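You operate a simulated robot arm through the tools that you are given. There is no shell and no other tool. Be economical: measure what you need, move in short steps, check, and stop when the job is done.

You are at the controls of a simulated robot arm. One attempt, no reset.

## Task
Sort out what stands mixed on the second shelf from the bottom of the tall rack. At the end: the two white bottles from the second shelf from the bottom of the tall rack are in the black tray on the tall rack; the two teal pads from the second shelf from the bottom of the tall rack are on the third shelf from the bottom of the tall rack; whatever was shut is shut again. Leave all else as you found it, and nothing knocked over.
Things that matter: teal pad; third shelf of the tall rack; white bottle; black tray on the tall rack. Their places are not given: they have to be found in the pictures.

Only the result counts: the job must be done as asked and must still hold three seconds after the hand-in. Knocking over, shifting, dropping, spilling or breaking anything else fails it.

## Robot
A 7-joint arm with a two-finger parallel gripper, fixed in place. Base frame: the origin is at the foot of the arm, x ahead of it, y to its left, z up. Lengths are in m, angles in degrees, forces in N, time in s.
With the tool pointing down near the work surface it reaches from about 0.1 to 0.7 m from the base axis. Its first joint turns from -166.0 to 166.0 degrees. Payload 1.57 kg.
The TCP is the grasp point between the finger pads, 0.03 m short of the fingertips. In the tool frame z runs along the fingers and y along their closing line. The gripper opens to 0.11 m. The fingers are 0.024 m wide and 0.012 m thick; the gripper's body (0.048 by 0.112 m) begins 0.078 m behind the TCP.
Orientation is that of the tool frame in the base frame, as [roll, pitch, yaw] about the fixed x, y, z axes, in that order (R = Rz(yaw) Ry(pitch) Rx(roll)). With the fingers straight down and closing along the base's y, the tool's x points along the base's -x, its y along +y and its z along -z.

## Interface
- The arm moves only by the tool jog_arm. Its argument "commands" is a list of rows, each an object of numbers (a shift or turn left out is 0, a gripper value left out holds the last): "x", "y", "z": the shift along the tool's x, y, z in m; "wx", "wy", "wz": the turn, a rotation vector about the tool's x, y, z in rad; "hand": the opening, from 0 (shut) to 1 (fully open). In form: [{"x": .., "y": .., "z": .., "wx": .., "wy": .., "wz": .., "hand": ..}, ...]. A call has 1 to 8 rows; each row shifts and turns the commanded pose from where the row before left it, along the tool's axes as they then stand. Rows are played at 5 a second. More than 0.05 m and 8.6 degrees between two rows, or a gripper value outside its range, and nothing of the call is played. A pose out of reach is approached as far as the arm can. The call stops where the force on the tool passes 40 N (or 10 N more than at its start, if that is more) or the arm is blocked; 0.2 s more then pass. The fingers move at their own pace (about 0.045 m/s each) and stop on an object; they squeeze with about 41 N. The grip force told is the motor's: it shows also when the fingers shut on nothing. Time passes only in rows, and 0.2 s behind the last, so rows that do not move let the fingers close. It gives the time, the measured TCP pose, the force on the tool (base axes), the opening and the grip force at its end, in the units of the frame above (readings bear some noise), and new pictures: "views" is both (left out), scene, wrist or none.
- Cameras (640 x 400 px; columns grow to the right, rows downward): "scene" is fixed at [0.2213, -0.5016, 1.5964]; the picture's right is [0.94, -0.33, 0.00], its down [-0.13, -0.38, -0.91] and it looks along [0.30, 0.86, -0.41] (base axes); focal length 365 px, centre (320, 200). "wrist" rides on the gripper at [-0.036, 0, -0.08] in the tool frame; the picture's right is [0.00, -1.00, 0.00], its down [0.97, 0.00, -0.24] and it looks along [0.24, 0.00, 0.97] (tool axes); focal length 218 px, centre (320, 200).
- move_column(by): slides the trunk up (or, below 0, down) by that many m; the arm rides with it, the base frame stays. It gives what a move gives, with no picture.
- measure_at(camera, pixels): there is no depth. For up to 12 entries [column, row, z] of the newest picture of that camera ("zoom" is the newest enlarged one), the place [x, y] in the base frame at which the ray of that pixel passes the height z, good to about 0.003 m. No time passes.
- zoom(camera, box): a new picture of the part [left, top, right, bottom] of that camera's present view, enlarged. No time passes.
- close_job(): hands the job in; it is judged then, once.

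Keep the steps short. Do not move on a guess: measure, check each grasp and each placing, and mend mistakes. In all there are 80 turns and 120 pictures (those below and enlarged ones count). Leave the gripper open and the arm clear of the work at the hand-in unless told otherwise, and finish with a single line.

The tools are called after ">>>" by a JSON object that holds its "op" and its "data". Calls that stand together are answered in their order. jog_arm: Moves the arm, as the interface text tells. Its arguments: {"type":"object","properties":{"commands":{"type":"array"},"views":{"type":"string","enum":["both","scene","wrist","none"]}},"required":["commands"]} The other tools are called the same way: move_column (by) slides the trunk up or down; measure_at (camera, pixels) gives the place at which the rays of pixels pass given heights; zoom (camera, box) takes an enlarged picture of a part of a camera's view; close_job () hands the job in.

At the start:

```text
t: 0.0
ee_pos: [0.2855, 0.1727, 1.4163]
orientation: [-180.0, 0.0, -180.0]
force: [0.0, -0.5, -0.2]
width: 0.11
gripper_force: 0.1
trunk travel left (down, up): [-0.564, 0.026]
```

scene: 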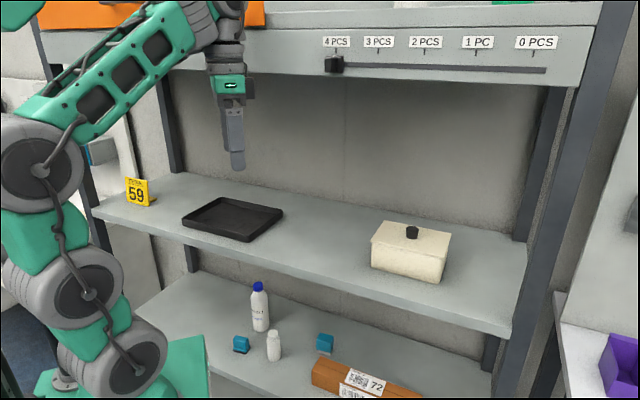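
wrist: 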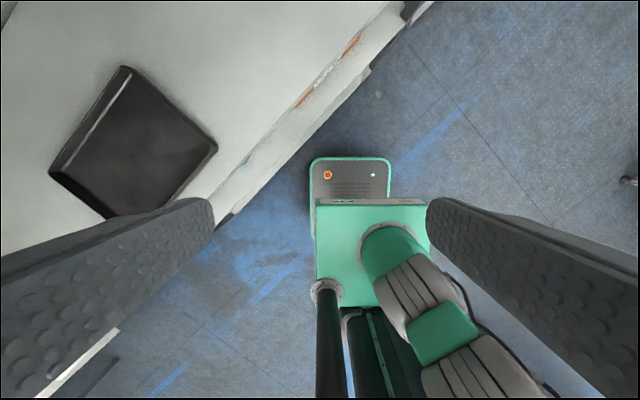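

I see the shelf with two bottles and two teal blocks, and above it a shelf with the tray and a lidded box. I'll enlarge these to get details.

>>> {"op": "zoom", "data": {"camera": "scene", "box": [200, 260, 440, 400]}}

>>> {"op": "zoom", "data": {"camera": "scene", "box": [80, 160, 560, 400]}}

```text
2.67 times, centred on (320, 330) of scene
```

zoom: 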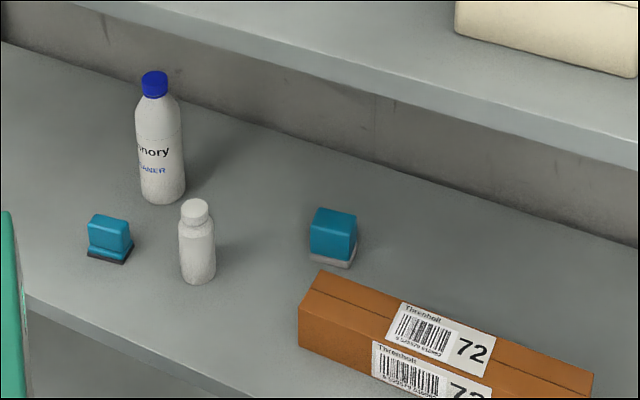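

```text
1.33 times, centred on (320, 280) of scene
```

zoom: 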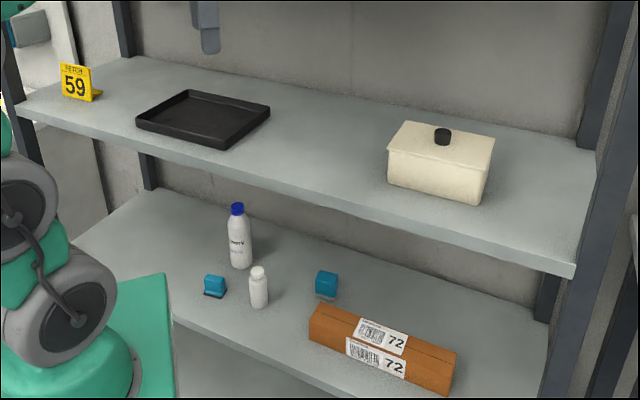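

To find shelf heights, I'll cross-measure the tray corners in both cameras and shelf bottoms in the scene.

>>> {"op": "measure_at", "data": {"camera": "scene", "pixels": [[248, 241, 0.9], [248, 241, 1.0], [248, 241, 1.1], [182, 217, 0.9], [182, 217, 1.0], [182, 217, 1.1], [283, 210, 1.0], [283, 210, 1.1], [220, 198, 1.0], [220, 198, 1.1]]}}

>>> {"op": "measure_at", "data": {"camera": "wrist", "pixels": [[217, 150, 0.9], [217, 150, 1.0], [217, 150, 1.1], [108, 217, 0.9], [108, 217, 1.0], [108, 217, 1.1], [122, 66, 1.0], [122, 66, 1.1], [48, 175, 1.0], [48, 175, 1.1]]}}

```text
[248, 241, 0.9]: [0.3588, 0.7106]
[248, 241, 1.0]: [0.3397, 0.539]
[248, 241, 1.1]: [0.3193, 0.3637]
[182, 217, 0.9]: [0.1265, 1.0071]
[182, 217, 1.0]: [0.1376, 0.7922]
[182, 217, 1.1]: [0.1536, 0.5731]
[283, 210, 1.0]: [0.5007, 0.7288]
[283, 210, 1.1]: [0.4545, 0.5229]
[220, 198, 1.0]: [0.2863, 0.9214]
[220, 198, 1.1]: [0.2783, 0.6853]
```

```text
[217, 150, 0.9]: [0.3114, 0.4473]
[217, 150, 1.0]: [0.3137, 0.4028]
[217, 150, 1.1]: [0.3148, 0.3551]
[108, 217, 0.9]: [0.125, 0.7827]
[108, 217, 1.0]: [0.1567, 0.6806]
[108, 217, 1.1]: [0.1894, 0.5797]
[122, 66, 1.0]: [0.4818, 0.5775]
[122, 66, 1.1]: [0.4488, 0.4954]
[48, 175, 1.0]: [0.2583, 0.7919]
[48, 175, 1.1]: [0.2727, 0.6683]
```

>>> {"op": "measure_at", "data": {"camera": "scene", "pixels": [[93, 208, 1.09], [300, 271, 1.09], [511, 336, 1.09], [528, 241, 1.09], [174, 172, 1.09], [205, 366, 0.62], [205, 366, 0.7], [205, 366, 0.75], [300, 396, 0.62], [300, 396, 0.7], [300, 396, 0.75]]}}

>>> {"op": "measure_at", "data": {"camera": "wrist", "pixels": [[215, 228, 1.06], [215, 228, 1.09], [395, 8, 1.06], [395, 8, 1.09], [217, 228, 0.7], [410, 28, 0.7]]}}

>>> {"op": "zoom", "data": {"camera": "wrist", "box": [0, 0, 480, 300]}}

```text
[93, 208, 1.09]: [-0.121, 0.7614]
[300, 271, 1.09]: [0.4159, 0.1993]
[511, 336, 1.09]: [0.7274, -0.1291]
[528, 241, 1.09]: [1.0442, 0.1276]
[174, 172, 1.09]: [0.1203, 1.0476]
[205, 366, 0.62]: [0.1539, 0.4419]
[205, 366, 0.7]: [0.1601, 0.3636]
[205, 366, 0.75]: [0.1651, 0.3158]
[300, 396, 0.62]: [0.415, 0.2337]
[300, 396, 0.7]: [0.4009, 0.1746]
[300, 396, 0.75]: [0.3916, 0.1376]
```

```text
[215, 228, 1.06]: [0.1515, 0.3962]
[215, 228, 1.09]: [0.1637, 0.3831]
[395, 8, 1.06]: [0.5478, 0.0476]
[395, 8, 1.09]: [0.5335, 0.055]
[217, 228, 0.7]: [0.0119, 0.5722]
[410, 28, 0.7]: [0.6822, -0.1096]
```

```text
1.33 times, centred on (240, 150) of wrist
```

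zoom: 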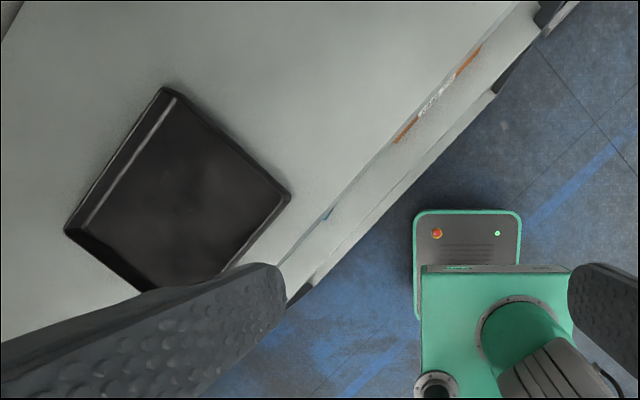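

The rack front edge runs at about 0.44 m from the base axis, heading about -46°. First I turn the tool so its closing line is parallel to the shelf, and tilt it partly toward the rack.

>>> {"op": "jog_arm", "data": {"commands": [{"wz": -0.149}, {"wz": -0.149}, {"wz": -0.149}, {"wz": -0.149}, {"wz": -0.149}, {"wy": -0.148}, {"wy": -0.148}, {"wy": -0.148}], "views": "none"}}

>>> {"op": "jog_arm", "data": {"commands": [{"wy": -0.148}, {"wy": -0.148}, {"wy": -0.148}]}}

```text
t: 1.0
ee_pos: [0.2866, 0.1739, 1.4164]
orientation: [-180.0, 0.4, -150.4]
force: [4.4, 4.8, -7.6]
width: 0.11
gripper_force: 0.0
trunk travel left (down, up): [-0.564, 0.026]
stopped in row 4: the force on the tool passed its limit (the readings are from after the stop); the commanded pose is now the measured one
```

```text
t: 1.8
ee_pos: [0.2864, 0.1735, 1.4176]
orientation: [179.9, 26.0, -150.6]
force: [-0.7, 0.5, 0.4]
width: 0.1099
gripper_force: 0.0
trunk travel left (down, up): [-0.564, 0.026]
```

scene: 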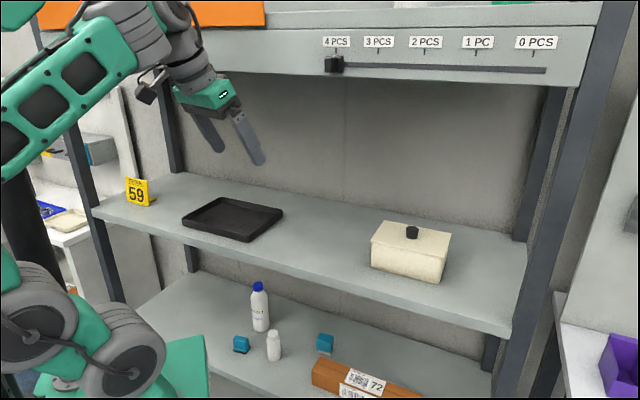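
wrist: 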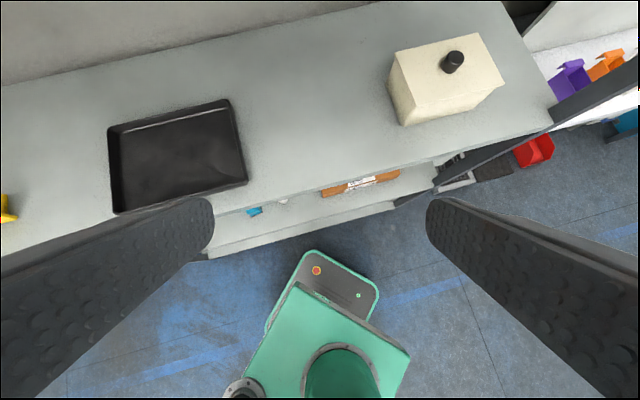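

The tool is tilted 26° and clear of the rack. I lower the trunk in front of the shelves.

>>> {"op": "move_column", "data": {"by": -0.25}}

>>> {"op": "jog_arm", "data": {"commands": [{"wz": -0.06}, {"wz": -0.06}, {"wz": -0.06}, {"wy": -0.08}, {"wy": -0.08}, {"wy": -0.08}]}}

```text
t: 4.3
ee_pos: [0.2885, 0.1754, 1.1637]
orientation: [179.9, 25.4, -150.5]
force: [0.7, -0.2, 0.0]
width: 0.1101
gripper_force: 0.0
trunk travel left (down, up): [-0.314, 0.276]
```

```text
t: 5.8
ee_pos: [0.3213, 0.1911, 1.1083]
orientation: [-179.6, 29.3, -139.5]
force: [0.4, -0.5, -0.7]
width: 0.1102
gripper_force: 0.1
trunk travel left (down, up): [-0.314, 0.276]
stopped in row 6: the arm was blocked; the commanded pose is now the measured one
```

scene: 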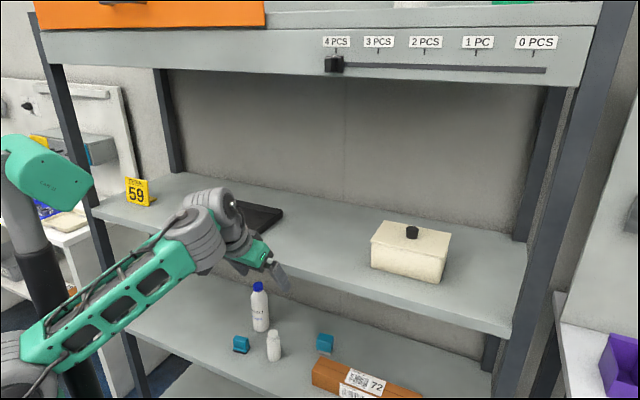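
wrist: 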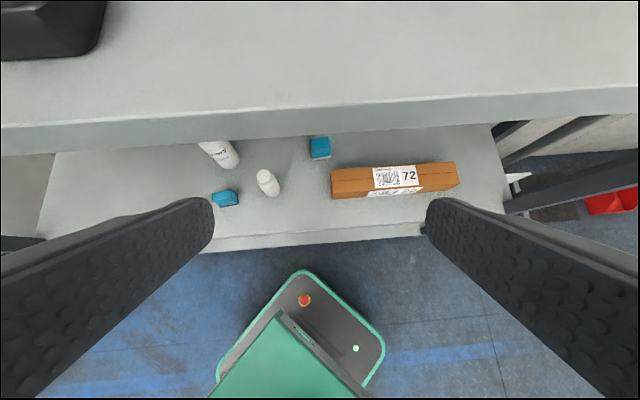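

The arm stopped at a kinematic limit (tool near the base axis), no contact force. Now I have a second view of the shelf-2 items; I enlarge it and triangulate.

>>> {"op": "zoom", "data": {"camera": "wrist", "box": [180, 110, 480, 260]}}

>>> {"op": "measure_at", "data": {"camera": "wrist", "pixels": [[331, 198, 0.6], [331, 198, 0.65], [331, 198, 0.7], [458, 187, 0.6], [458, 187, 0.65], [458, 187, 0.7], [237, 204, 0.6], [237, 204, 0.65], [237, 204, 0.7]]}}

>>> {"op": "measure_at", "data": {"camera": "scene", "pixels": [[312, 388, 0.6], [312, 388, 0.65], [312, 388, 0.7], [249, 353, 0.6], [249, 353, 0.65], [249, 353, 0.7], [274, 364, 0.6], [274, 364, 0.65], [274, 364, 0.7]]}}

```text
2.13 times, centred on (330, 185) of wrist
```

zoom: 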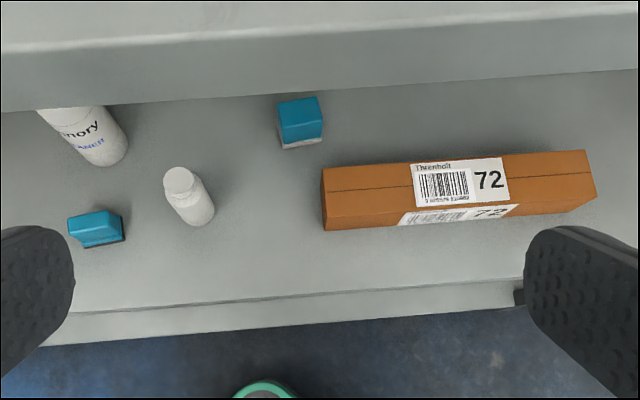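

```text
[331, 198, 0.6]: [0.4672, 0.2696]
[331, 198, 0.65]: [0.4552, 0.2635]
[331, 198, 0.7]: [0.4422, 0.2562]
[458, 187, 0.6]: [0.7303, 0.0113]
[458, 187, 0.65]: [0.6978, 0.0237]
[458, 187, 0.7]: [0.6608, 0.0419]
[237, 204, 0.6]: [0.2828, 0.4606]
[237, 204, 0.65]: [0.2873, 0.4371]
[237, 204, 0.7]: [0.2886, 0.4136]
```

```text
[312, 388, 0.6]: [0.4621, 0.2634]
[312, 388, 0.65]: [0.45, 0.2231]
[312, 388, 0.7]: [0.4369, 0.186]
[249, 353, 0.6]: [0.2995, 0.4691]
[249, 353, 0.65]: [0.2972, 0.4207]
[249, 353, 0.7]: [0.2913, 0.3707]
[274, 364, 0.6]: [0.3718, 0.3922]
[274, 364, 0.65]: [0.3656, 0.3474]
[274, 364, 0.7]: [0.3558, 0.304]
```

>>> {"op": "measure_at", "data": {"camera": "zoom", "pixels": [[199, 214, 0.615], [108, 154, 0.615], [75, 248, 0.615], [125, 238, 0.615], [284, 147, 0.615], [321, 142, 0.615], [323, 230, 0.615], [597, 198, 0.615], [180, 175, 0.72], [180, 175, 0.74], [70, 312, 0.615], [520, 282, 0.615]]}}

>>> {"op": "measure_at", "data": {"camera": "scene", "pixels": [[261, 330, 0.615], [274, 364, 0.615], [234, 352, 0.615], [247, 354, 0.615], [316, 353, 0.615], [331, 357, 0.615], [258, 286, 0.8], [258, 286, 0.85], [273, 332, 0.7], [273, 332, 0.75]]}}

```text
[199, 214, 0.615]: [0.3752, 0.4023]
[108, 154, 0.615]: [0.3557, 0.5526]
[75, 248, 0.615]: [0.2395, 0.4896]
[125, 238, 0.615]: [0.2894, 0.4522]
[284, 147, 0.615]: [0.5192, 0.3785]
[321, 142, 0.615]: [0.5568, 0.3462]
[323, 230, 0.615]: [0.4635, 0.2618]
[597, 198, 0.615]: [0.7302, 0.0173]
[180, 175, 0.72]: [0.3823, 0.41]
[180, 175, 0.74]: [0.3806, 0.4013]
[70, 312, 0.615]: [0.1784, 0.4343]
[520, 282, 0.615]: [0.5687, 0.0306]
```

```text
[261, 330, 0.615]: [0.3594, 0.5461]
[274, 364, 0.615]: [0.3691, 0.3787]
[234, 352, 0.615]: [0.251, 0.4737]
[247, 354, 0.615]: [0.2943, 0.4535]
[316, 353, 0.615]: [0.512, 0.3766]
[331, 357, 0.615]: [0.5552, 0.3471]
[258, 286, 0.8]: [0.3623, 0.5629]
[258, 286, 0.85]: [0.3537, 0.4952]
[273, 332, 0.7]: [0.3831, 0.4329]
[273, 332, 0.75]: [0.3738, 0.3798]
```

Shelf 2 is at z≈0.615, front edge ≈0.43 from the base along the depth direction. Items are located: small bottle (0.373,0.395), big bottle (0.358,0.55), left pad ~(0.28,0.48), right pad ~(0.55,0.375). Next I lower the trunk to shelf 2's opening.

>>> {"op": "move_column", "data": {"by": -0.25}}

>>> {"op": "jog_arm", "data": {"commands": [{"x": -0.02, "z": 0.01}, {"x": -0.02, "z": 0.01}, {"x": -0.02, "z": 0.01}, {"wy": -0.08, "x": -0.01}, {"wy": -0.08, "x": -0.01}, {"wy": -0.08, "x": -0.01}]}}

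```text
t: 8.4
ee_pos: [0.3266, 0.1908, 0.8551]
orientation: [-179.9, 29.0, -139.7]
force: [0.1, -0.4, 0.4]
width: 0.1101
gripper_force: 0.1
trunk travel left (down, up): [-0.064, 0.526]
```

```text
t: 9.8
ee_pos: [0.3903, 0.2482, 0.8817]
orientation: [-179.4, 43.2, -139.3]
force: [0.5, -0.7, -0.3]
width: 0.1099
gripper_force: 0.1
trunk travel left (down, up): [-0.064, 0.526]
```

scene: 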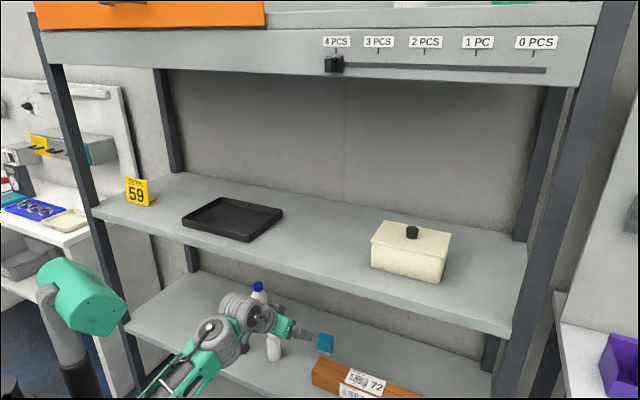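
wrist: 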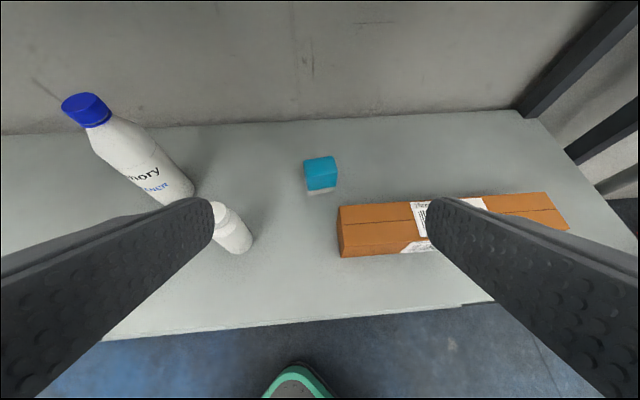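

The tool is inside the bay with everything visible. I enlarge the right pad to measure it for grasping.

>>> {"op": "zoom", "data": {"camera": "wrist", "box": [240, 120, 400, 220]}}

>>> {"op": "measure_at", "data": {"camera": "wrist", "pixels": [[308, 195, 0.615], [337, 192, 0.615], [309, 191, 0.625], [337, 187, 0.625], [303, 162, 0.66], [334, 157, 0.66], [307, 173, 0.66], [337, 168, 0.66], [345, 257, 0.615], [338, 207, 0.67], [412, 200, 0.67]]}}

```text
4.00 times, centred on (320, 170) of wrist
```

zoom: 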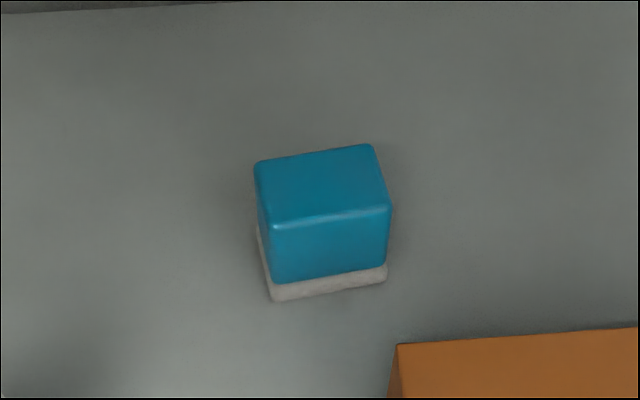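

```text
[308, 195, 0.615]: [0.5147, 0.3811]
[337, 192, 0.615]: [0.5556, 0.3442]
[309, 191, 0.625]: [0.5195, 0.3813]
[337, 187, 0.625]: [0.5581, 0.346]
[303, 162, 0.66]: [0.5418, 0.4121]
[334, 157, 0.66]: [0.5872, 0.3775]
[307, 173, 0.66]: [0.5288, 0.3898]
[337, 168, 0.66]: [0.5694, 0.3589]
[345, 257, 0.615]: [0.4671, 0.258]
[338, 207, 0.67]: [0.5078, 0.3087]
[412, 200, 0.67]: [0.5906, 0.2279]
```

Pad is about 0.055 wide, 0.055 tall, centred near (0.548,0.375). I align the yaw and go 2/3 of the way along the tool axis.

>>> {"op": "jog_arm", "data": {"commands": [{"wx": -0.05, "wz": -0.053, "y": -0.018}, {"wx": -0.05, "wz": -0.053, "y": -0.018}, {"x": 0.004, "z": 0.035}, {"x": 0.004, "z": 0.035}, {"x": 0.004, "z": 0.035}, {"z": 0.035}, {"z": 0.035}, {"z": 0.025}]}}

```text
t: 11.6
ee_pos: [0.4989, 0.3177, 0.7285]
orientation: [-179.3, 43.2, -130.9]
force: [0.1, -0.7, 0.5]
width: 0.1097
gripper_force: 0.0
trunk travel left (down, up): [-0.064, 0.526]
```

scene: 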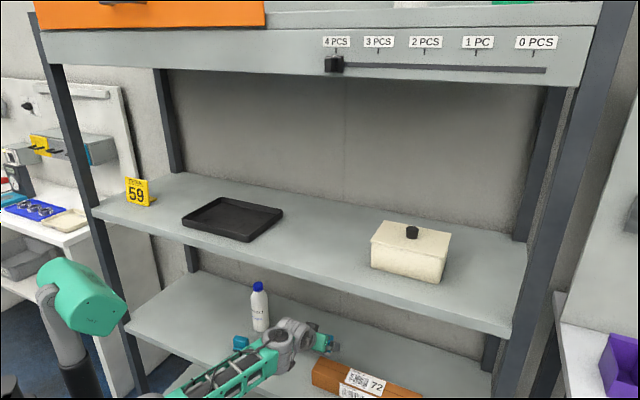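
wrist: 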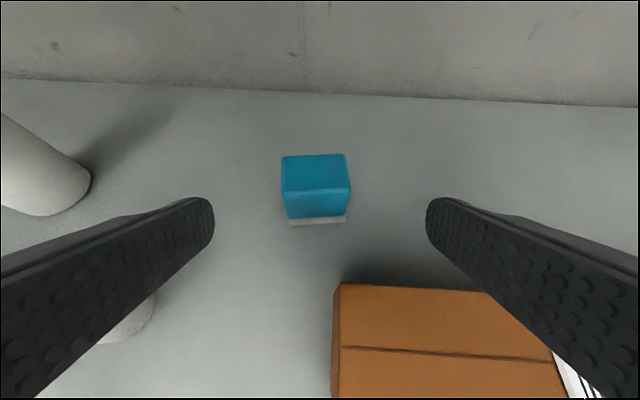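

>>> {"op": "measure_at", "data": {"camera": "wrist", "pixels": [[291, 225, 0.615], [346, 222, 0.615], [284, 189, 0.665], [350, 185, 0.665], [283, 156, 0.665], [346, 154, 0.665], [284, 189, 0.675], [350, 185, 0.675]]}}

```text
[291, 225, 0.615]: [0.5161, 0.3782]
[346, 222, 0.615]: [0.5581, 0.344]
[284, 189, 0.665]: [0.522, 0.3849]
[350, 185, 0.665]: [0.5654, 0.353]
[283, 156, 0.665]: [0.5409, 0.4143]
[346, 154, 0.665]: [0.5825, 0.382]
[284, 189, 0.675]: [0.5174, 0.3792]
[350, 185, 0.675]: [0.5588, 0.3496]
```

Aligned (pad at column 316). I advance 0.107 m and close.

>>> {"op": "jog_arm", "data": {"commands": [{"z": 0.036}, {"z": 0.036}, {"z": 0.035, "x": -0.002}, {}, {"hand": 0}, {}, {}, {}]}}

```text
t: 13.4
ee_pos: [0.5497, 0.3721, 0.6512]
orientation: [-179.4, 43.1, -131.0]
force: [-0.1, 0.0, 0.0]
width: 0.0543
gripper_force: 19.7
trunk travel left (down, up): [-0.064, 0.526]
```

scene: 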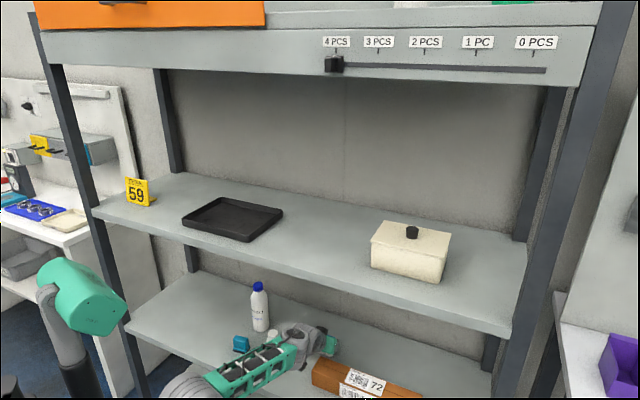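
wrist: 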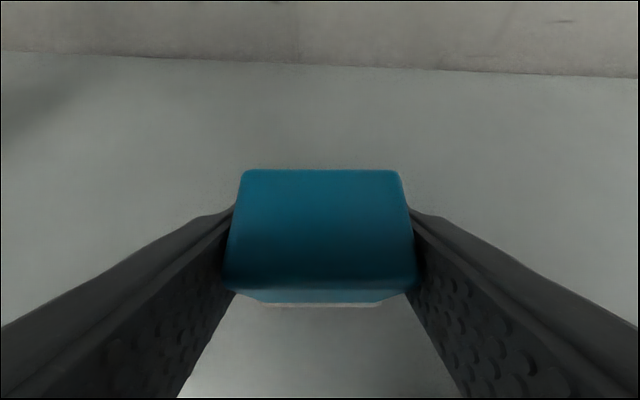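

Grip holds (0.054 m). I lift straight up, then back out.

>>> {"op": "jog_arm", "data": {"commands": [{"x": -0.02, "z": -0.021}, {"x": -0.02, "z": -0.021}, {"x": -0.02, "z": -0.021}, {"z": -0.04}, {"z": -0.04}, {"z": -0.04}, {"z": -0.04}, {"z": -0.02}], "views": "none"}}

>>> {"op": "jog_arm", "data": {"commands": [{"x": 0.02, "z": -0.022, "wy": 0.05}, {"x": 0.02, "z": -0.022, "wy": 0.05}, {"x": 0.02, "z": -0.02, "wy": 0.05}, {"x": 0.02, "z": -0.018, "wy": 0.05}, {"x": 0.02, "z": -0.015, "wy": 0.05}]}}

```text
t: 15.2
ee_pos: [0.4674, 0.2806, 0.8702]
orientation: [-179.4, 43.1, -131.0]
force: [-0.2, 0.3, -0.9]
width: 0.0538
gripper_force: 41.2
trunk travel left (down, up): [-0.064, 0.526]
```

```text
t: 16.4
ee_pos: [0.3786, 0.1805, 0.8854]
orientation: [-179.5, 28.7, -131.2]
force: [0.0, 0.2, -0.9]
width: 0.0541
gripper_force: 40.6
trunk travel left (down, up): [-0.064, 0.526]
```

scene: 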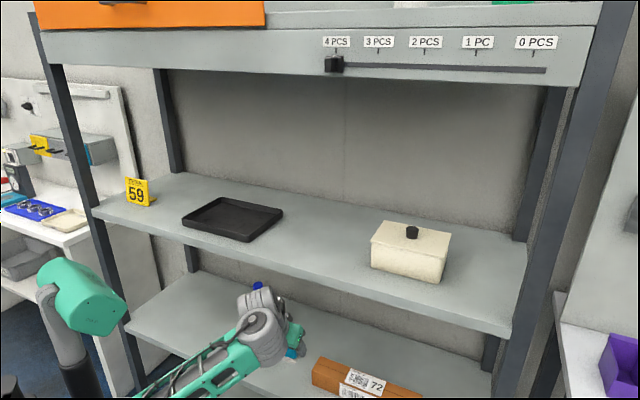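
wrist: 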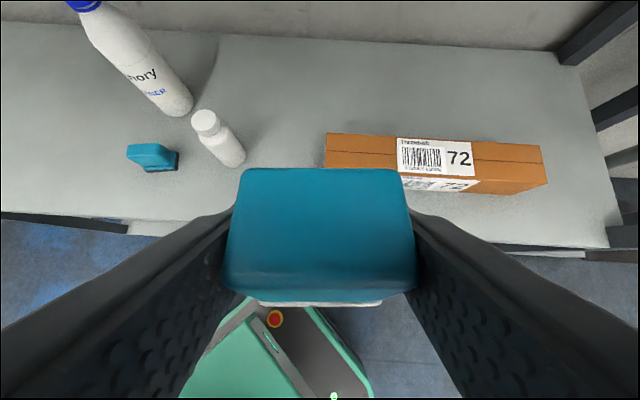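

Depth is 0.399; too near the shelf edge for rising. I back off 0.05 more.

>>> {"op": "jog_arm", "data": {"commands": [{"x": 0.018, "z": -0.01}, {"x": 0.018, "z": -0.01}, {"x": 0.014, "z": -0.008}], "views": "none"}}

>>> {"op": "measure_at", "data": {"camera": "scene", "pixels": [[371, 268, 1.09], [440, 283, 1.09], [372, 240, 1.16], [249, 242, 1.09]]}}

```text
t: 17.2
ee_pos: [0.3525, 0.151, 0.8739]
orientation: [-179.5, 28.8, -131.1]
force: [-0.4, -0.5, -1.0]
width: 0.0541
gripper_force: 41.2
out of reach, approached as far as the arm can: row 2, 3
trunk travel left (down, up): [-0.064, 0.526]
```

```text
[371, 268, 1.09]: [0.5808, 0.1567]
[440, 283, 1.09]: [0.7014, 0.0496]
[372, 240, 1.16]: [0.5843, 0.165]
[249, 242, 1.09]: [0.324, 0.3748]
```

>>> {"op": "move_column", "data": {"by": 0.38}}

>>> {"op": "jog_arm", "data": {"commands": [{"x": -0.02, "z": 0.011, "wy": -0.05}, {"x": -0.02, "z": 0.012, "wy": -0.05}, {"x": -0.02, "z": 0.014, "wy": -0.05}, {"x": -0.02, "z": 0.016, "wy": -0.05}, {"x": -0.02, "z": 0.018, "wy": -0.05}]}}

```text
t: 20.9
ee_pos: [0.353, 0.1515, 1.2539]
orientation: [-179.6, 28.8, -131.2]
force: [0.2, -0.4, -0.5]
width: 0.0539
gripper_force: 41.1
trunk travel left (down, up): [-0.444, 0.146]
```

```text
t: 22.1
ee_pos: [0.4365, 0.2419, 1.2549]
orientation: [-179.4, 43.1, -130.9]
force: [-0.6, 0.3, -0.3]
width: 0.0542
gripper_force: 41.2
trunk travel left (down, up): [-0.444, 0.146]
```

scene: 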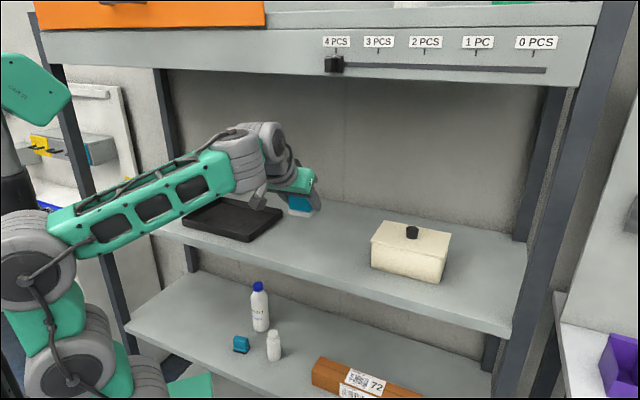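
wrist: 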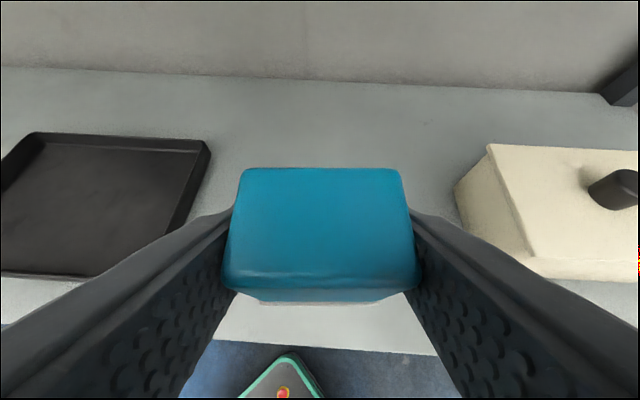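

>>> {"op": "measure_at", "data": {"camera": "wrist", "pixels": [[207, 142, 1.1], [207, 142, 1.12], [30, 134, 1.1], [30, 134, 1.12], [488, 145, 1.16], [488, 145, 1.18], [530, 263, 1.16], [530, 263, 1.18], [455, 187, 1.08], [455, 187, 1.1], [215, 342, 1.08], [437, 355, 1.08]]}}

>>> {"op": "measure_at", "data": {"camera": "scene", "pixels": [[283, 209, 1.1], [283, 209, 1.12], [382, 220, 1.16], [382, 220, 1.18], [371, 240, 1.16], [371, 240, 1.18]]}}

```text
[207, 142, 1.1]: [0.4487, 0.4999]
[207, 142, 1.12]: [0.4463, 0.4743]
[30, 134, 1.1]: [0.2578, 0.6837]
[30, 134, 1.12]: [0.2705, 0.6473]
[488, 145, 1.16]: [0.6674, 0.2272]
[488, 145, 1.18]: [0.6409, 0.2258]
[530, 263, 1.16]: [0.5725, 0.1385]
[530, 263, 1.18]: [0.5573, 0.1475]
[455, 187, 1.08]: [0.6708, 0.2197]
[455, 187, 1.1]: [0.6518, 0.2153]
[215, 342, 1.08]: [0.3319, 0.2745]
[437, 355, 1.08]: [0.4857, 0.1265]
```

```text
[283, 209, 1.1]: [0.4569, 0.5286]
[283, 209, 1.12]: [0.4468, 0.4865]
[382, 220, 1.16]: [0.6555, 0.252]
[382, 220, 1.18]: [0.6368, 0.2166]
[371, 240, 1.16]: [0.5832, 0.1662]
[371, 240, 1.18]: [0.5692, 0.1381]
```

Move to above a clear spot between tray and box (≈(0.505,0.253)), pad bottom about 2 cm above shelf.

>>> {"op": "jog_arm", "data": {"commands": [{"y": -0.015, "z": 0.02}, {"y": -0.015, "z": 0.02}, {"y": -0.0145, "z": 0.02}, {"x": 0.011, "z": 0.018}, {"x": 0.011, "z": 0.018}, {"x": 0.011, "z": 0.017}]}}

```text
t: 23.5
ee_pos: [0.5045, 0.2522, 1.1483]
orientation: [-179.4, 43.2, -131.0]
force: [-0.6, -0.1, 1.0]
width: 0.0542
gripper_force: 41.1
trunk travel left (down, up): [-0.444, 0.146]
```

scene: 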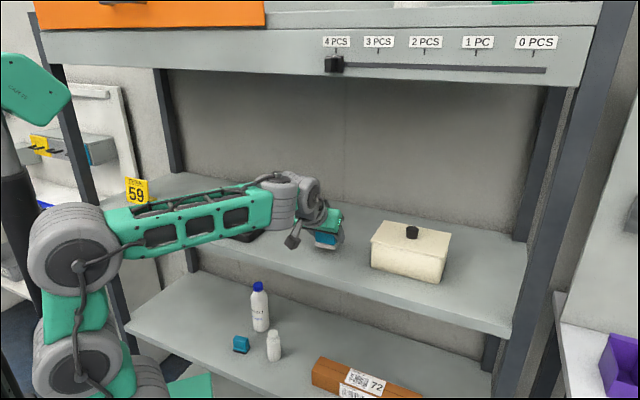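
wrist: 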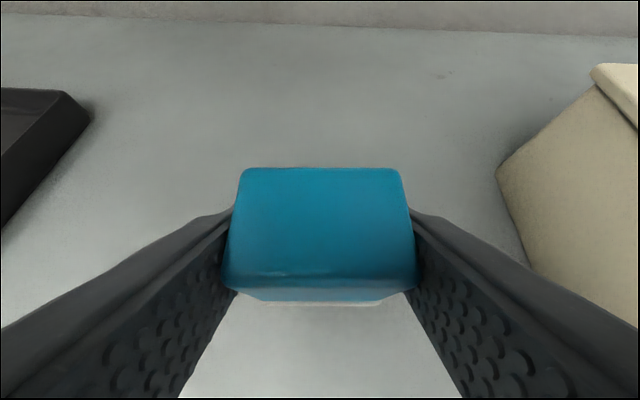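

I lower vertically in 5 mm steps watching for contact force.

>>> {"op": "jog_arm", "data": {"commands": [{"x": 0.0041, "z": 0.0044}, {"x": 0.0041, "z": 0.0044}, {"x": 0.0027, "z": 0.0029}, {}], "views": "scene"}}

>>> {"op": "zoom", "data": {"camera": "scene", "box": [260, 180, 400, 280]}}

```text
t: 24.5
ee_pos: [0.5038, 0.2534, 1.1318]
orientation: [-179.3, 43.0, -131.0]
force: [0.0, -0.1, -0.7]
width: 0.054
gripper_force: 41.0
trunk travel left (down, up): [-0.444, 0.146]
```

scene: 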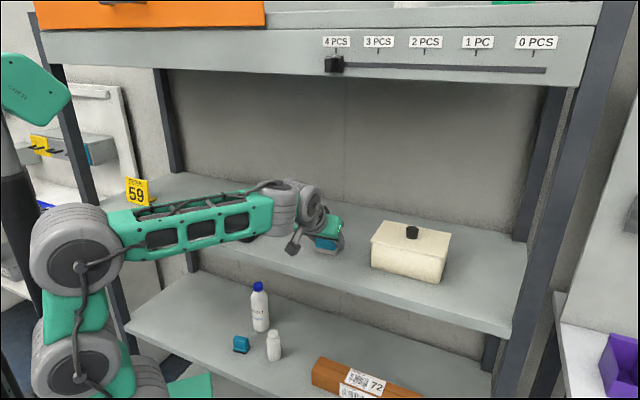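

```text
4.00 times, centred on (330, 230) of scene
```

zoom: 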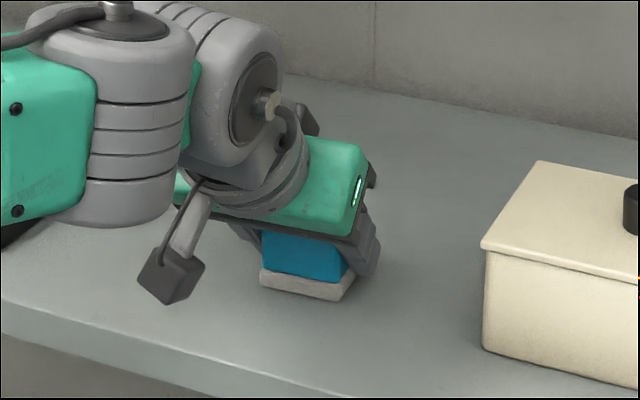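

>>> {"op": "jog_arm", "data": {"commands": [{"x": 0.002, "z": 0.0022}, {"x": 0.002, "z": 0.0022}, {}], "views": "none"}}

>>> {"op": "jog_arm", "data": {"commands": [{"x": 0.0014, "z": 0.0015}, {"x": 0.0014, "z": 0.0015}, {}], "views": "none"}}

```text
t: 25.3
ee_pos: [0.5043, 0.2537, 1.1315]
orientation: [-179.1, 43.5, -130.8]
force: [0.5, 1.4, 21.2]
width: 0.054
gripper_force: 40.8
trunk travel left (down, up): [-0.444, 0.146]
```

```text
t: 25.9
ee_pos: [0.5055, 0.2544, 1.1305]
orientation: [-178.7, 44.1, -130.6]
force: [2.3, 0.9, 7.4]
width: 0.0537
gripper_force: 41.5
trunk travel left (down, up): [-0.444, 0.146]
stopped in row 3: the force on the tool passed its limit (the readings are from after the stop); the commanded pose is now the measured one
```

The pad rests on the shelf (contact). I open partly and back off along the tool axis.

>>> {"op": "jog_arm", "data": {"commands": [{"hand": 0.8}, {"hand": 0.8}, {}, {"z": -0.03}, {"z": -0.04}, {"z": -0.04}, {"z": -0.03}]}}

>>> {"op": "zoom", "data": {"camera": "scene", "box": [260, 180, 400, 280]}}

```text
t: 27.5
ee_pos: [0.4401, 0.1818, 1.2289]
orientation: [-178.9, 43.8, -130.7]
force: [-0.1, 0.3, -0.1]
width: 0.088
gripper_force: 0.1
trunk travel left (down, up): [-0.444, 0.146]
```

scene: 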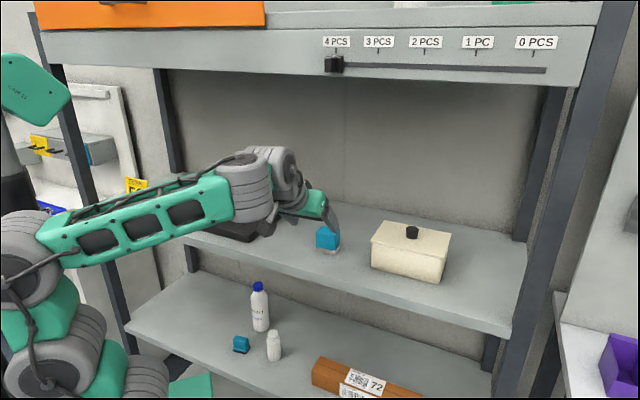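
wrist: 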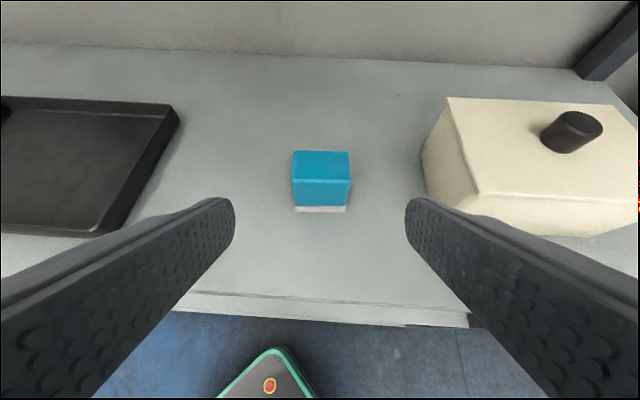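

```text
4.00 times, centred on (330, 230) of scene
```

zoom: 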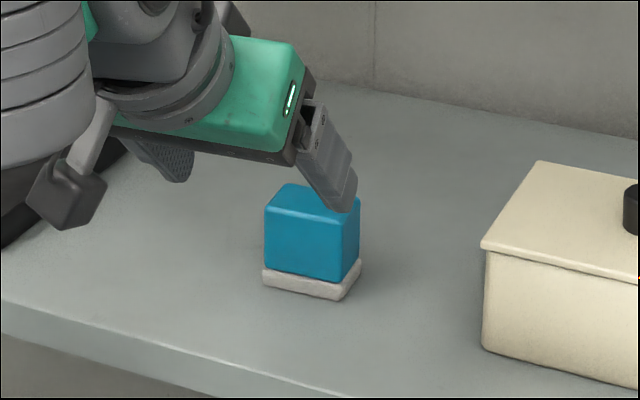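

Pad 1 stands properly on shelf 3. I back out and go down again, next the small bottle.

>>> {"op": "jog_arm", "data": {"commands": [{"x": 0.018, "z": -0.018, "wy": 0.05}, {"x": 0.018, "z": -0.018, "wy": 0.05}, {"x": 0.018, "z": -0.016, "wy": 0.05}, {"x": 0.018, "z": -0.013, "wy": 0.05}, {"x": 0.016, "z": -0.01, "wy": 0.05}], "views": "none"}}

```text
t: 28.7
ee_pos: [0.3679, 0.0938, 1.2232]
orientation: [-179.1, 29.5, -131.0]
force: [-0.9, 0.3, -0.6]
width: 0.0881
gripper_force: 0.0
out of reach, approached as far as the arm can: row 5
trunk travel left (down, up): [-0.444, 0.146]
```

>>> {"op": "move_column", "data": {"by": -0.35}}

>>> {"op": "jog_arm", "data": {"commands": [{"x": -0.02, "z": 0.011, "y": 0.03, "wy": -0.05, "hand": 1}, {"x": -0.02, "z": 0.012, "y": 0.03, "wy": -0.05}, {"x": -0.02, "z": 0.014, "y": 0.03, "wy": -0.05}, {"x": -0.02, "z": 0.016, "y": 0.03, "wy": -0.05}, {"x": -0.02, "z": 0.018, "y": 0.03, "wy": -0.05}, {"y": 0.03}, {"y": 0.02}]}}

```text
t: 32.2
ee_pos: [0.3679, 0.0946, 0.8721]
orientation: [-179.1, 29.6, -131.0]
force: [0.2, 0.1, 0.8]
width: 0.0881
gripper_force: 0.0
trunk travel left (down, up): [-0.094, 0.496]
```

```text
t: 33.8
ee_pos: [0.3006, 0.3189, 0.8709]
orientation: [-178.8, 44.0, -130.7]
force: [-0.4, 0.3, 0.3]
width: 0.11
gripper_force: 0.1
trunk travel left (down, up): [-0.094, 0.496]
```

scene: 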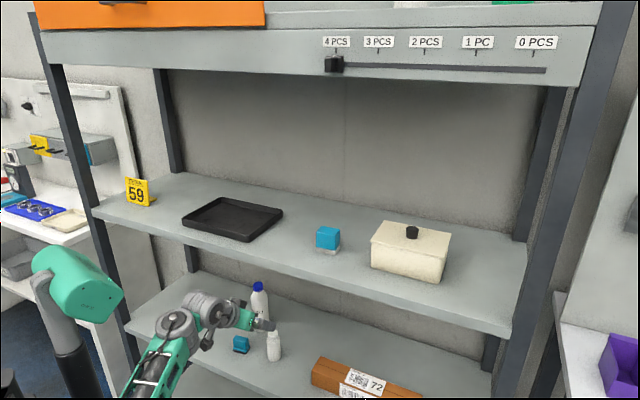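
wrist: 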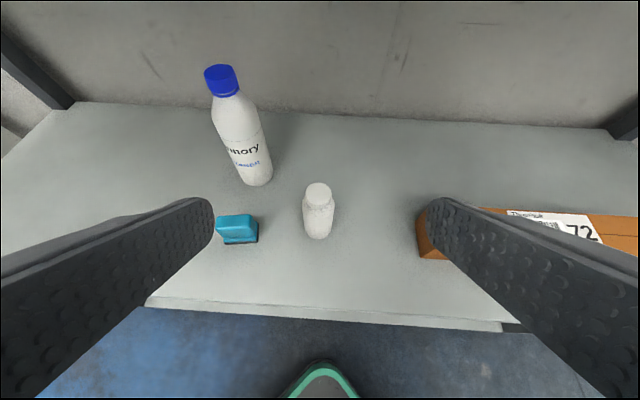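

Bottle is nearly dead ahead (column 318). I measure all three items here.

>>> {"op": "measure_at", "data": {"camera": "wrist", "pixels": [[318, 233, 0.617], [318, 187, 0.73], [318, 187, 0.74], [222, 244, 0.617], [257, 242, 0.617], [217, 216, 0.65], [252, 214, 0.65], [258, 181, 0.617], [304, 210, 0.68], [335, 209, 0.68], [239, 130, 0.73], [221, 72, 0.82]]}}

>>> {"op": "zoom", "data": {"camera": "wrist", "box": [190, 160, 350, 260]}}

```text
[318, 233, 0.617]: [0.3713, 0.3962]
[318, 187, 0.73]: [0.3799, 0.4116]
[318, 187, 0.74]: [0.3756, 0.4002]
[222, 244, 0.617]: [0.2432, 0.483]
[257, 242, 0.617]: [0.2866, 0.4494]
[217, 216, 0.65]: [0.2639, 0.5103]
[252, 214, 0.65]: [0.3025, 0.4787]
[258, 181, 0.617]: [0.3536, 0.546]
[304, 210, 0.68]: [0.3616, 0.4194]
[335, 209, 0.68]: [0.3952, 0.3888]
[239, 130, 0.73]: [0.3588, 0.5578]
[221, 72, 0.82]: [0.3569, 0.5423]
```

```text
4.00 times, centred on (270, 210) of wrist
```

zoom: 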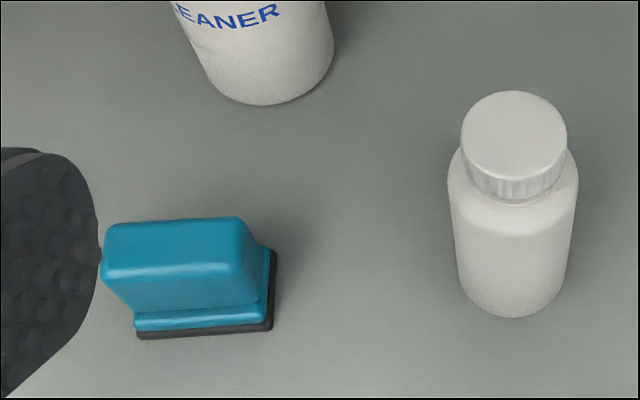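

Target (0.374,0.400,0.667). I approach diagonally, straddling the bottle, then check.

>>> {"op": "jog_arm", "data": {"commands": [{"x": 0.016, "z": 0.028}, {"x": 0.016, "z": 0.028}, {"x": 0.016, "z": 0.028}, {"x": 0.015, "z": 0.028}, {"z": 0.028}, {"z": 0.028}]}}

```text
t: 35.2
ee_pos: [0.348, 0.3696, 0.7034]
orientation: [-178.9, 43.9, -130.6]
force: [0.0, -0.6, -0.5]
width: 0.1101
gripper_force: 0.1
trunk travel left (down, up): [-0.094, 0.496]
```

scene: 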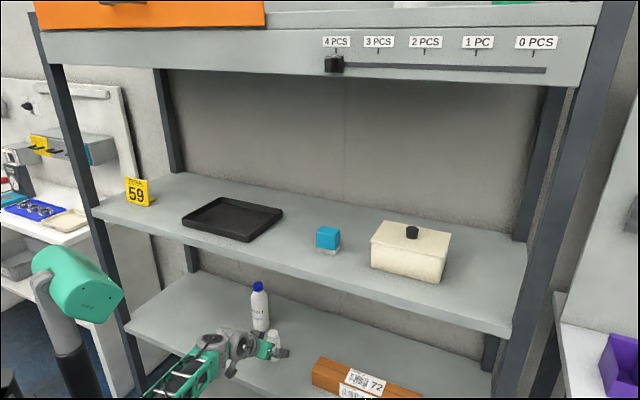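
wrist: 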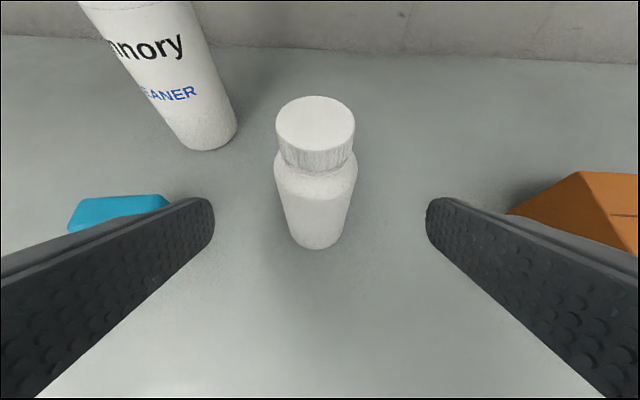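

>>> {"op": "jog_arm", "data": {"commands": [{"z": 0.027, "x": -0.002}, {"z": 0.027, "x": -0.001}, {}, {"hand": 0}, {}, {}, {}, {}]}}

```text
t: 37.0
ee_pos: [0.375, 0.3973, 0.6682]
orientation: [-178.9, 43.9, -130.7]
force: [-0.3, 0.7, 0.9]
width: 0.0422
gripper_force: 22.5
trunk travel left (down, up): [-0.094, 0.496]
```

scene: 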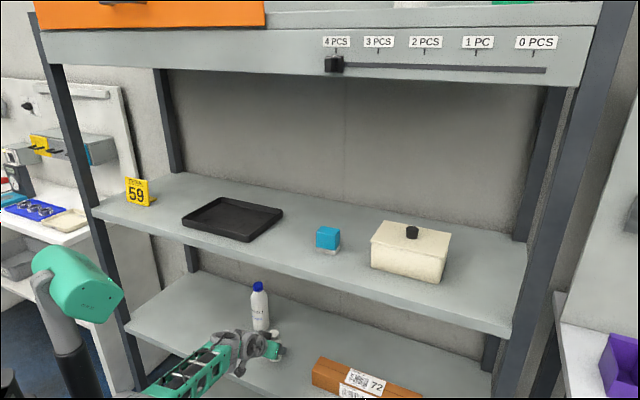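
wrist: 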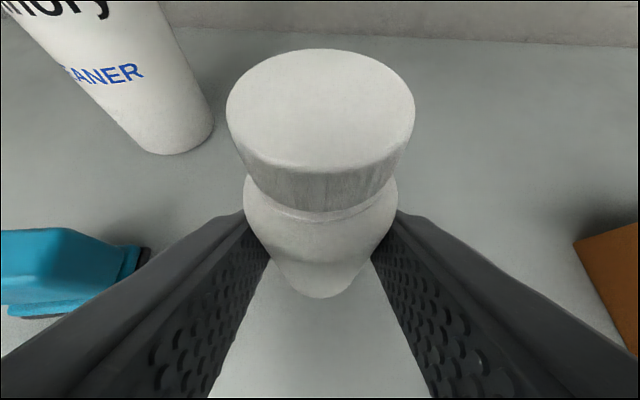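

Bottle held (0.042 m). I lift it and back out toward the right-hand corridor.

>>> {"op": "jog_arm", "data": {"commands": [{"x": -0.021, "z": -0.0215}, {"x": -0.021, "z": -0.0215}, {"z": -0.032, "y": -0.02}, {"z": -0.032, "y": -0.03}, {"z": -0.032, "y": -0.035}, {"z": -0.032, "y": -0.035}, {"z": -0.032, "y": -0.035}, {"z": -0.025, "y": -0.035}], "views": "none"}}

>>> {"op": "jog_arm", "data": {"commands": [{"x": 0.018, "z": -0.018, "wy": 0.05}, {"x": 0.018, "z": -0.018, "wy": 0.05}, {"x": 0.018, "z": -0.016, "wy": 0.05}, {"x": 0.018, "z": -0.013, "wy": 0.05}]}}

```text
t: 38.8
ee_pos: [0.4315, 0.1772, 0.8632]
orientation: [-178.9, 44.0, -130.7]
force: [-0.4, 0.9, -0.9]
width: 0.0418
gripper_force: 40.9
trunk travel left (down, up): [-0.094, 0.496]
```

```text
t: 39.8
ee_pos: [0.3658, 0.1072, 0.8662]
orientation: [-179.1, 32.4, -131.0]
force: [-0.3, 0.2, -0.7]
width: 0.042
gripper_force: 41.0
trunk travel left (down, up): [-0.094, 0.496]
```

scene: 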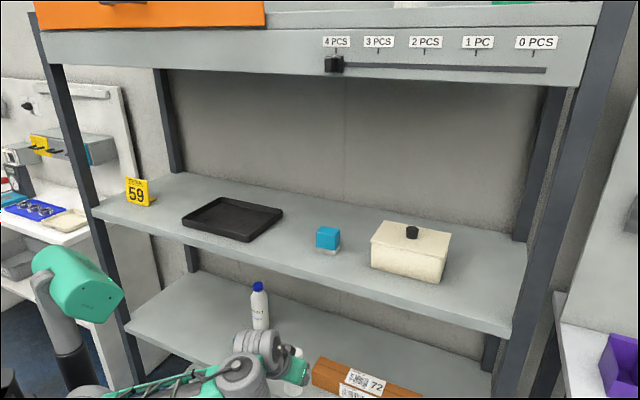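
wrist: 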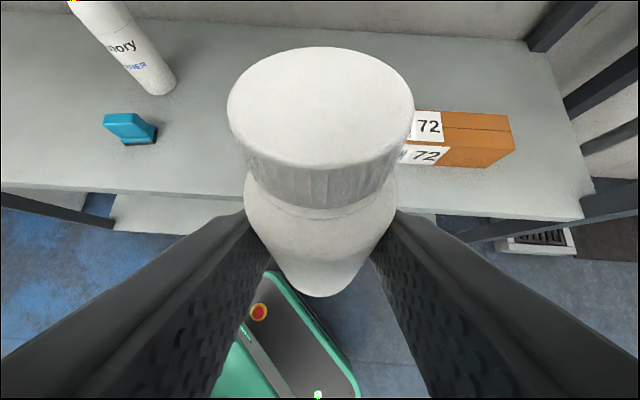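

>>> {"op": "move_column", "data": {"by": 0.42}}

>>> {"op": "jog_arm", "data": {"commands": [{"x": -0.018, "z": 0.013, "y": 0.035, "wy": -0.05}, {"x": -0.018, "z": 0.014, "y": 0.035, "wy": -0.05}, {"x": -0.02, "z": 0.016, "y": 0.035, "wy": -0.05}, {"x": -0.02, "z": 0.018, "y": 0.035, "wy": -0.05}, {"y": 0.035}, {"y": 0.035}, {"y": 0.03}]}}

```text
refused: 0.42 is not a number from -0.4 to 0.4
```

```text
t: 41.4
ee_pos: [0.2504, 0.3423, 0.8614]
orientation: [-179.0, 44.1, -130.7]
force: [-0.6, -0.1, -0.2]
width: 0.0416
gripper_force: 41.1
trunk travel left (down, up): [-0.094, 0.496]
```

scene: 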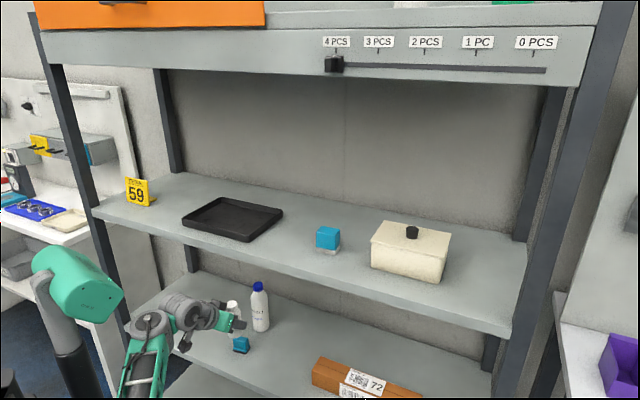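
wrist: 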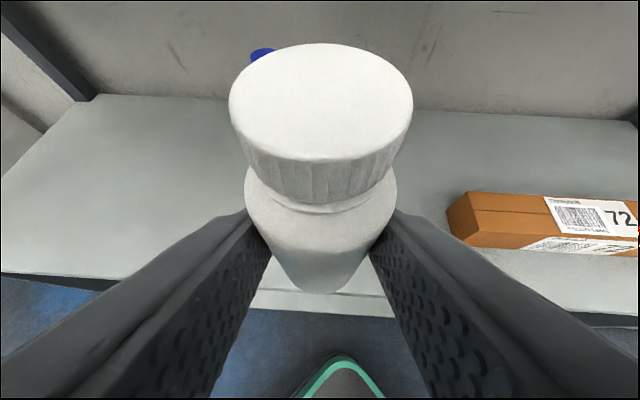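

The column move was refused (limit 0.4), so the arm shifted at shelf-2 height; nothing touched. I reverse that shift exactly.

>>> {"op": "jog_arm", "data": {"commands": [{"y": -0.03}, {"y": -0.035}, {"y": -0.035}, {"x": 0.02, "z": -0.018, "y": -0.035, "wy": 0.05}, {"x": 0.02, "z": -0.016, "y": -0.035, "wy": 0.05}, {"x": 0.018, "z": -0.014, "y": -0.035, "wy": 0.05}, {"x": 0.018, "z": -0.013, "y": -0.035, "wy": 0.05}, {}], "views": "none"}}

```text
t: 42.4
ee_pos: [0.2426, 0.311, 0.8558]
orientation: [179.9, 40.1, -110.6]
force: [0.8, 0.2, -1.1]
width: 0.0415
gripper_force: 40.8
trunk travel left (down, up): [-0.094, 0.496]
stopped in row 5: the arm was blocked; the commanded pose is now the measured one
```

The arm was blocked and yawed. I look before doing anything else.

>>> {"op": "jog_arm", "data": {"commands": [{}]}}

>>> {"op": "zoom", "data": {"camera": "scene", "box": [0, 200, 320, 400]}}

```text
t: 42.8
ee_pos: [0.2426, 0.3105, 0.8565]
orientation: [179.8, 40.1, -110.6]
force: [0.5, -0.3, -1.1]
width: 0.0416
gripper_force: 40.9
trunk travel left (down, up): [-0.094, 0.496]
```

scene: 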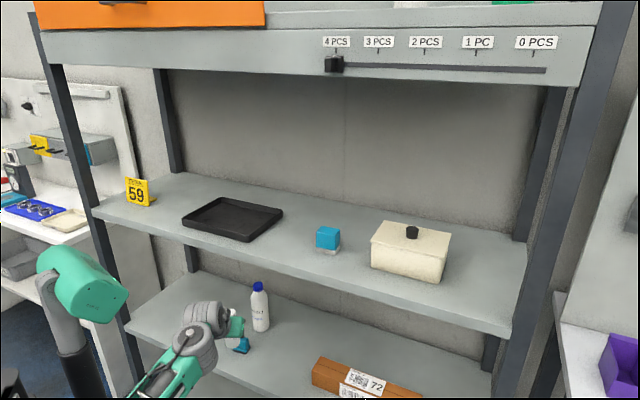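
wrist: 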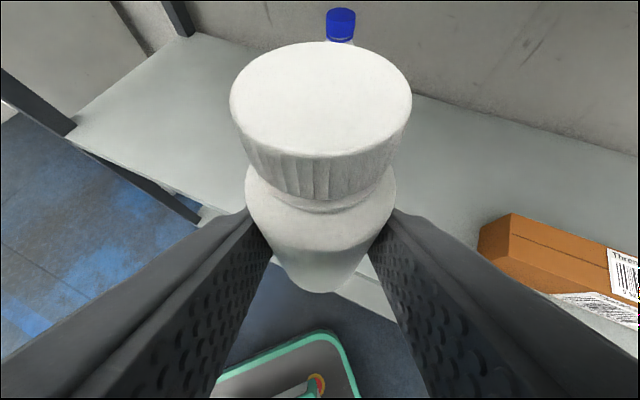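

```text
2.00 times, centred on (160, 300) of scene
```

zoom: 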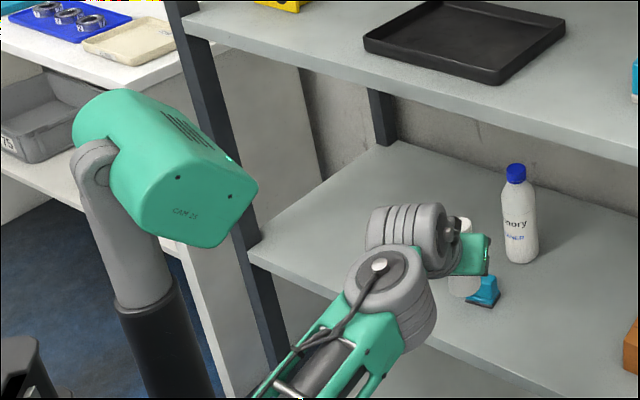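

No contact visible; the arm was simply folded too close. I go slightly forward while restoring the yaw.

>>> {"op": "jog_arm", "data": {"commands": [{"x": -0.008, "z": 0.007}, {"x": -0.008, "z": 0.007}, {"x": -0.008, "z": 0.007}, {"wx": 0.046, "wz": 0.054}, {"wx": 0.046, "wz": 0.054}, {"wx": 0.046, "wz": 0.054}, {"wx": 0.046, "wz": 0.054}, {"wx": 0.046, "wz": 0.054}], "views": "none"}}

```text
t: 44.6
ee_pos: [0.2508, 0.3409, 0.8579]
orientation: [-179.2, 40.1, -130.7]
force: [-0.8, 0.1, -0.8]
width: 0.0417
gripper_force: 41.4
trunk travel left (down, up): [-0.094, 0.496]
```

Pose restored. Now right along the shelf at safe radius, then retract.

>>> {"op": "jog_arm", "data": {"commands": [{"y": -0.03}, {"y": -0.03}, {"y": -0.03}, {"y": -0.03}, {"y": -0.03}, {"y": -0.03}, {"y": -0.03}], "views": "none"}}

>>> {"op": "jog_arm", "data": {"commands": [{"x": 0.018, "z": -0.016, "wy": 0.04}, {"x": 0.018, "z": -0.015, "wy": 0.04}, {"x": 0.018, "z": -0.013, "wy": 0.04}, {"x": 0.018, "z": -0.012, "wy": 0.03}, {"x": 0.01, "z": -0.006}], "views": "none"}}

```text
t: 46.2
ee_pos: [0.4065, 0.2008, 0.862]
orientation: [-179.1, 40.4, -130.7]
force: [-1.5, 0.2, 0.0]
width: 0.0415
gripper_force: 40.7
trunk travel left (down, up): [-0.094, 0.496]
```

```text
t: 47.4
ee_pos: [0.3395, 0.1235, 0.8608]
orientation: [-179.6, 31.6, -130.9]
force: [-0.3, 0.5, -0.6]
width: 0.0412
gripper_force: 41.1
trunk travel left (down, up): [-0.094, 0.496]
```

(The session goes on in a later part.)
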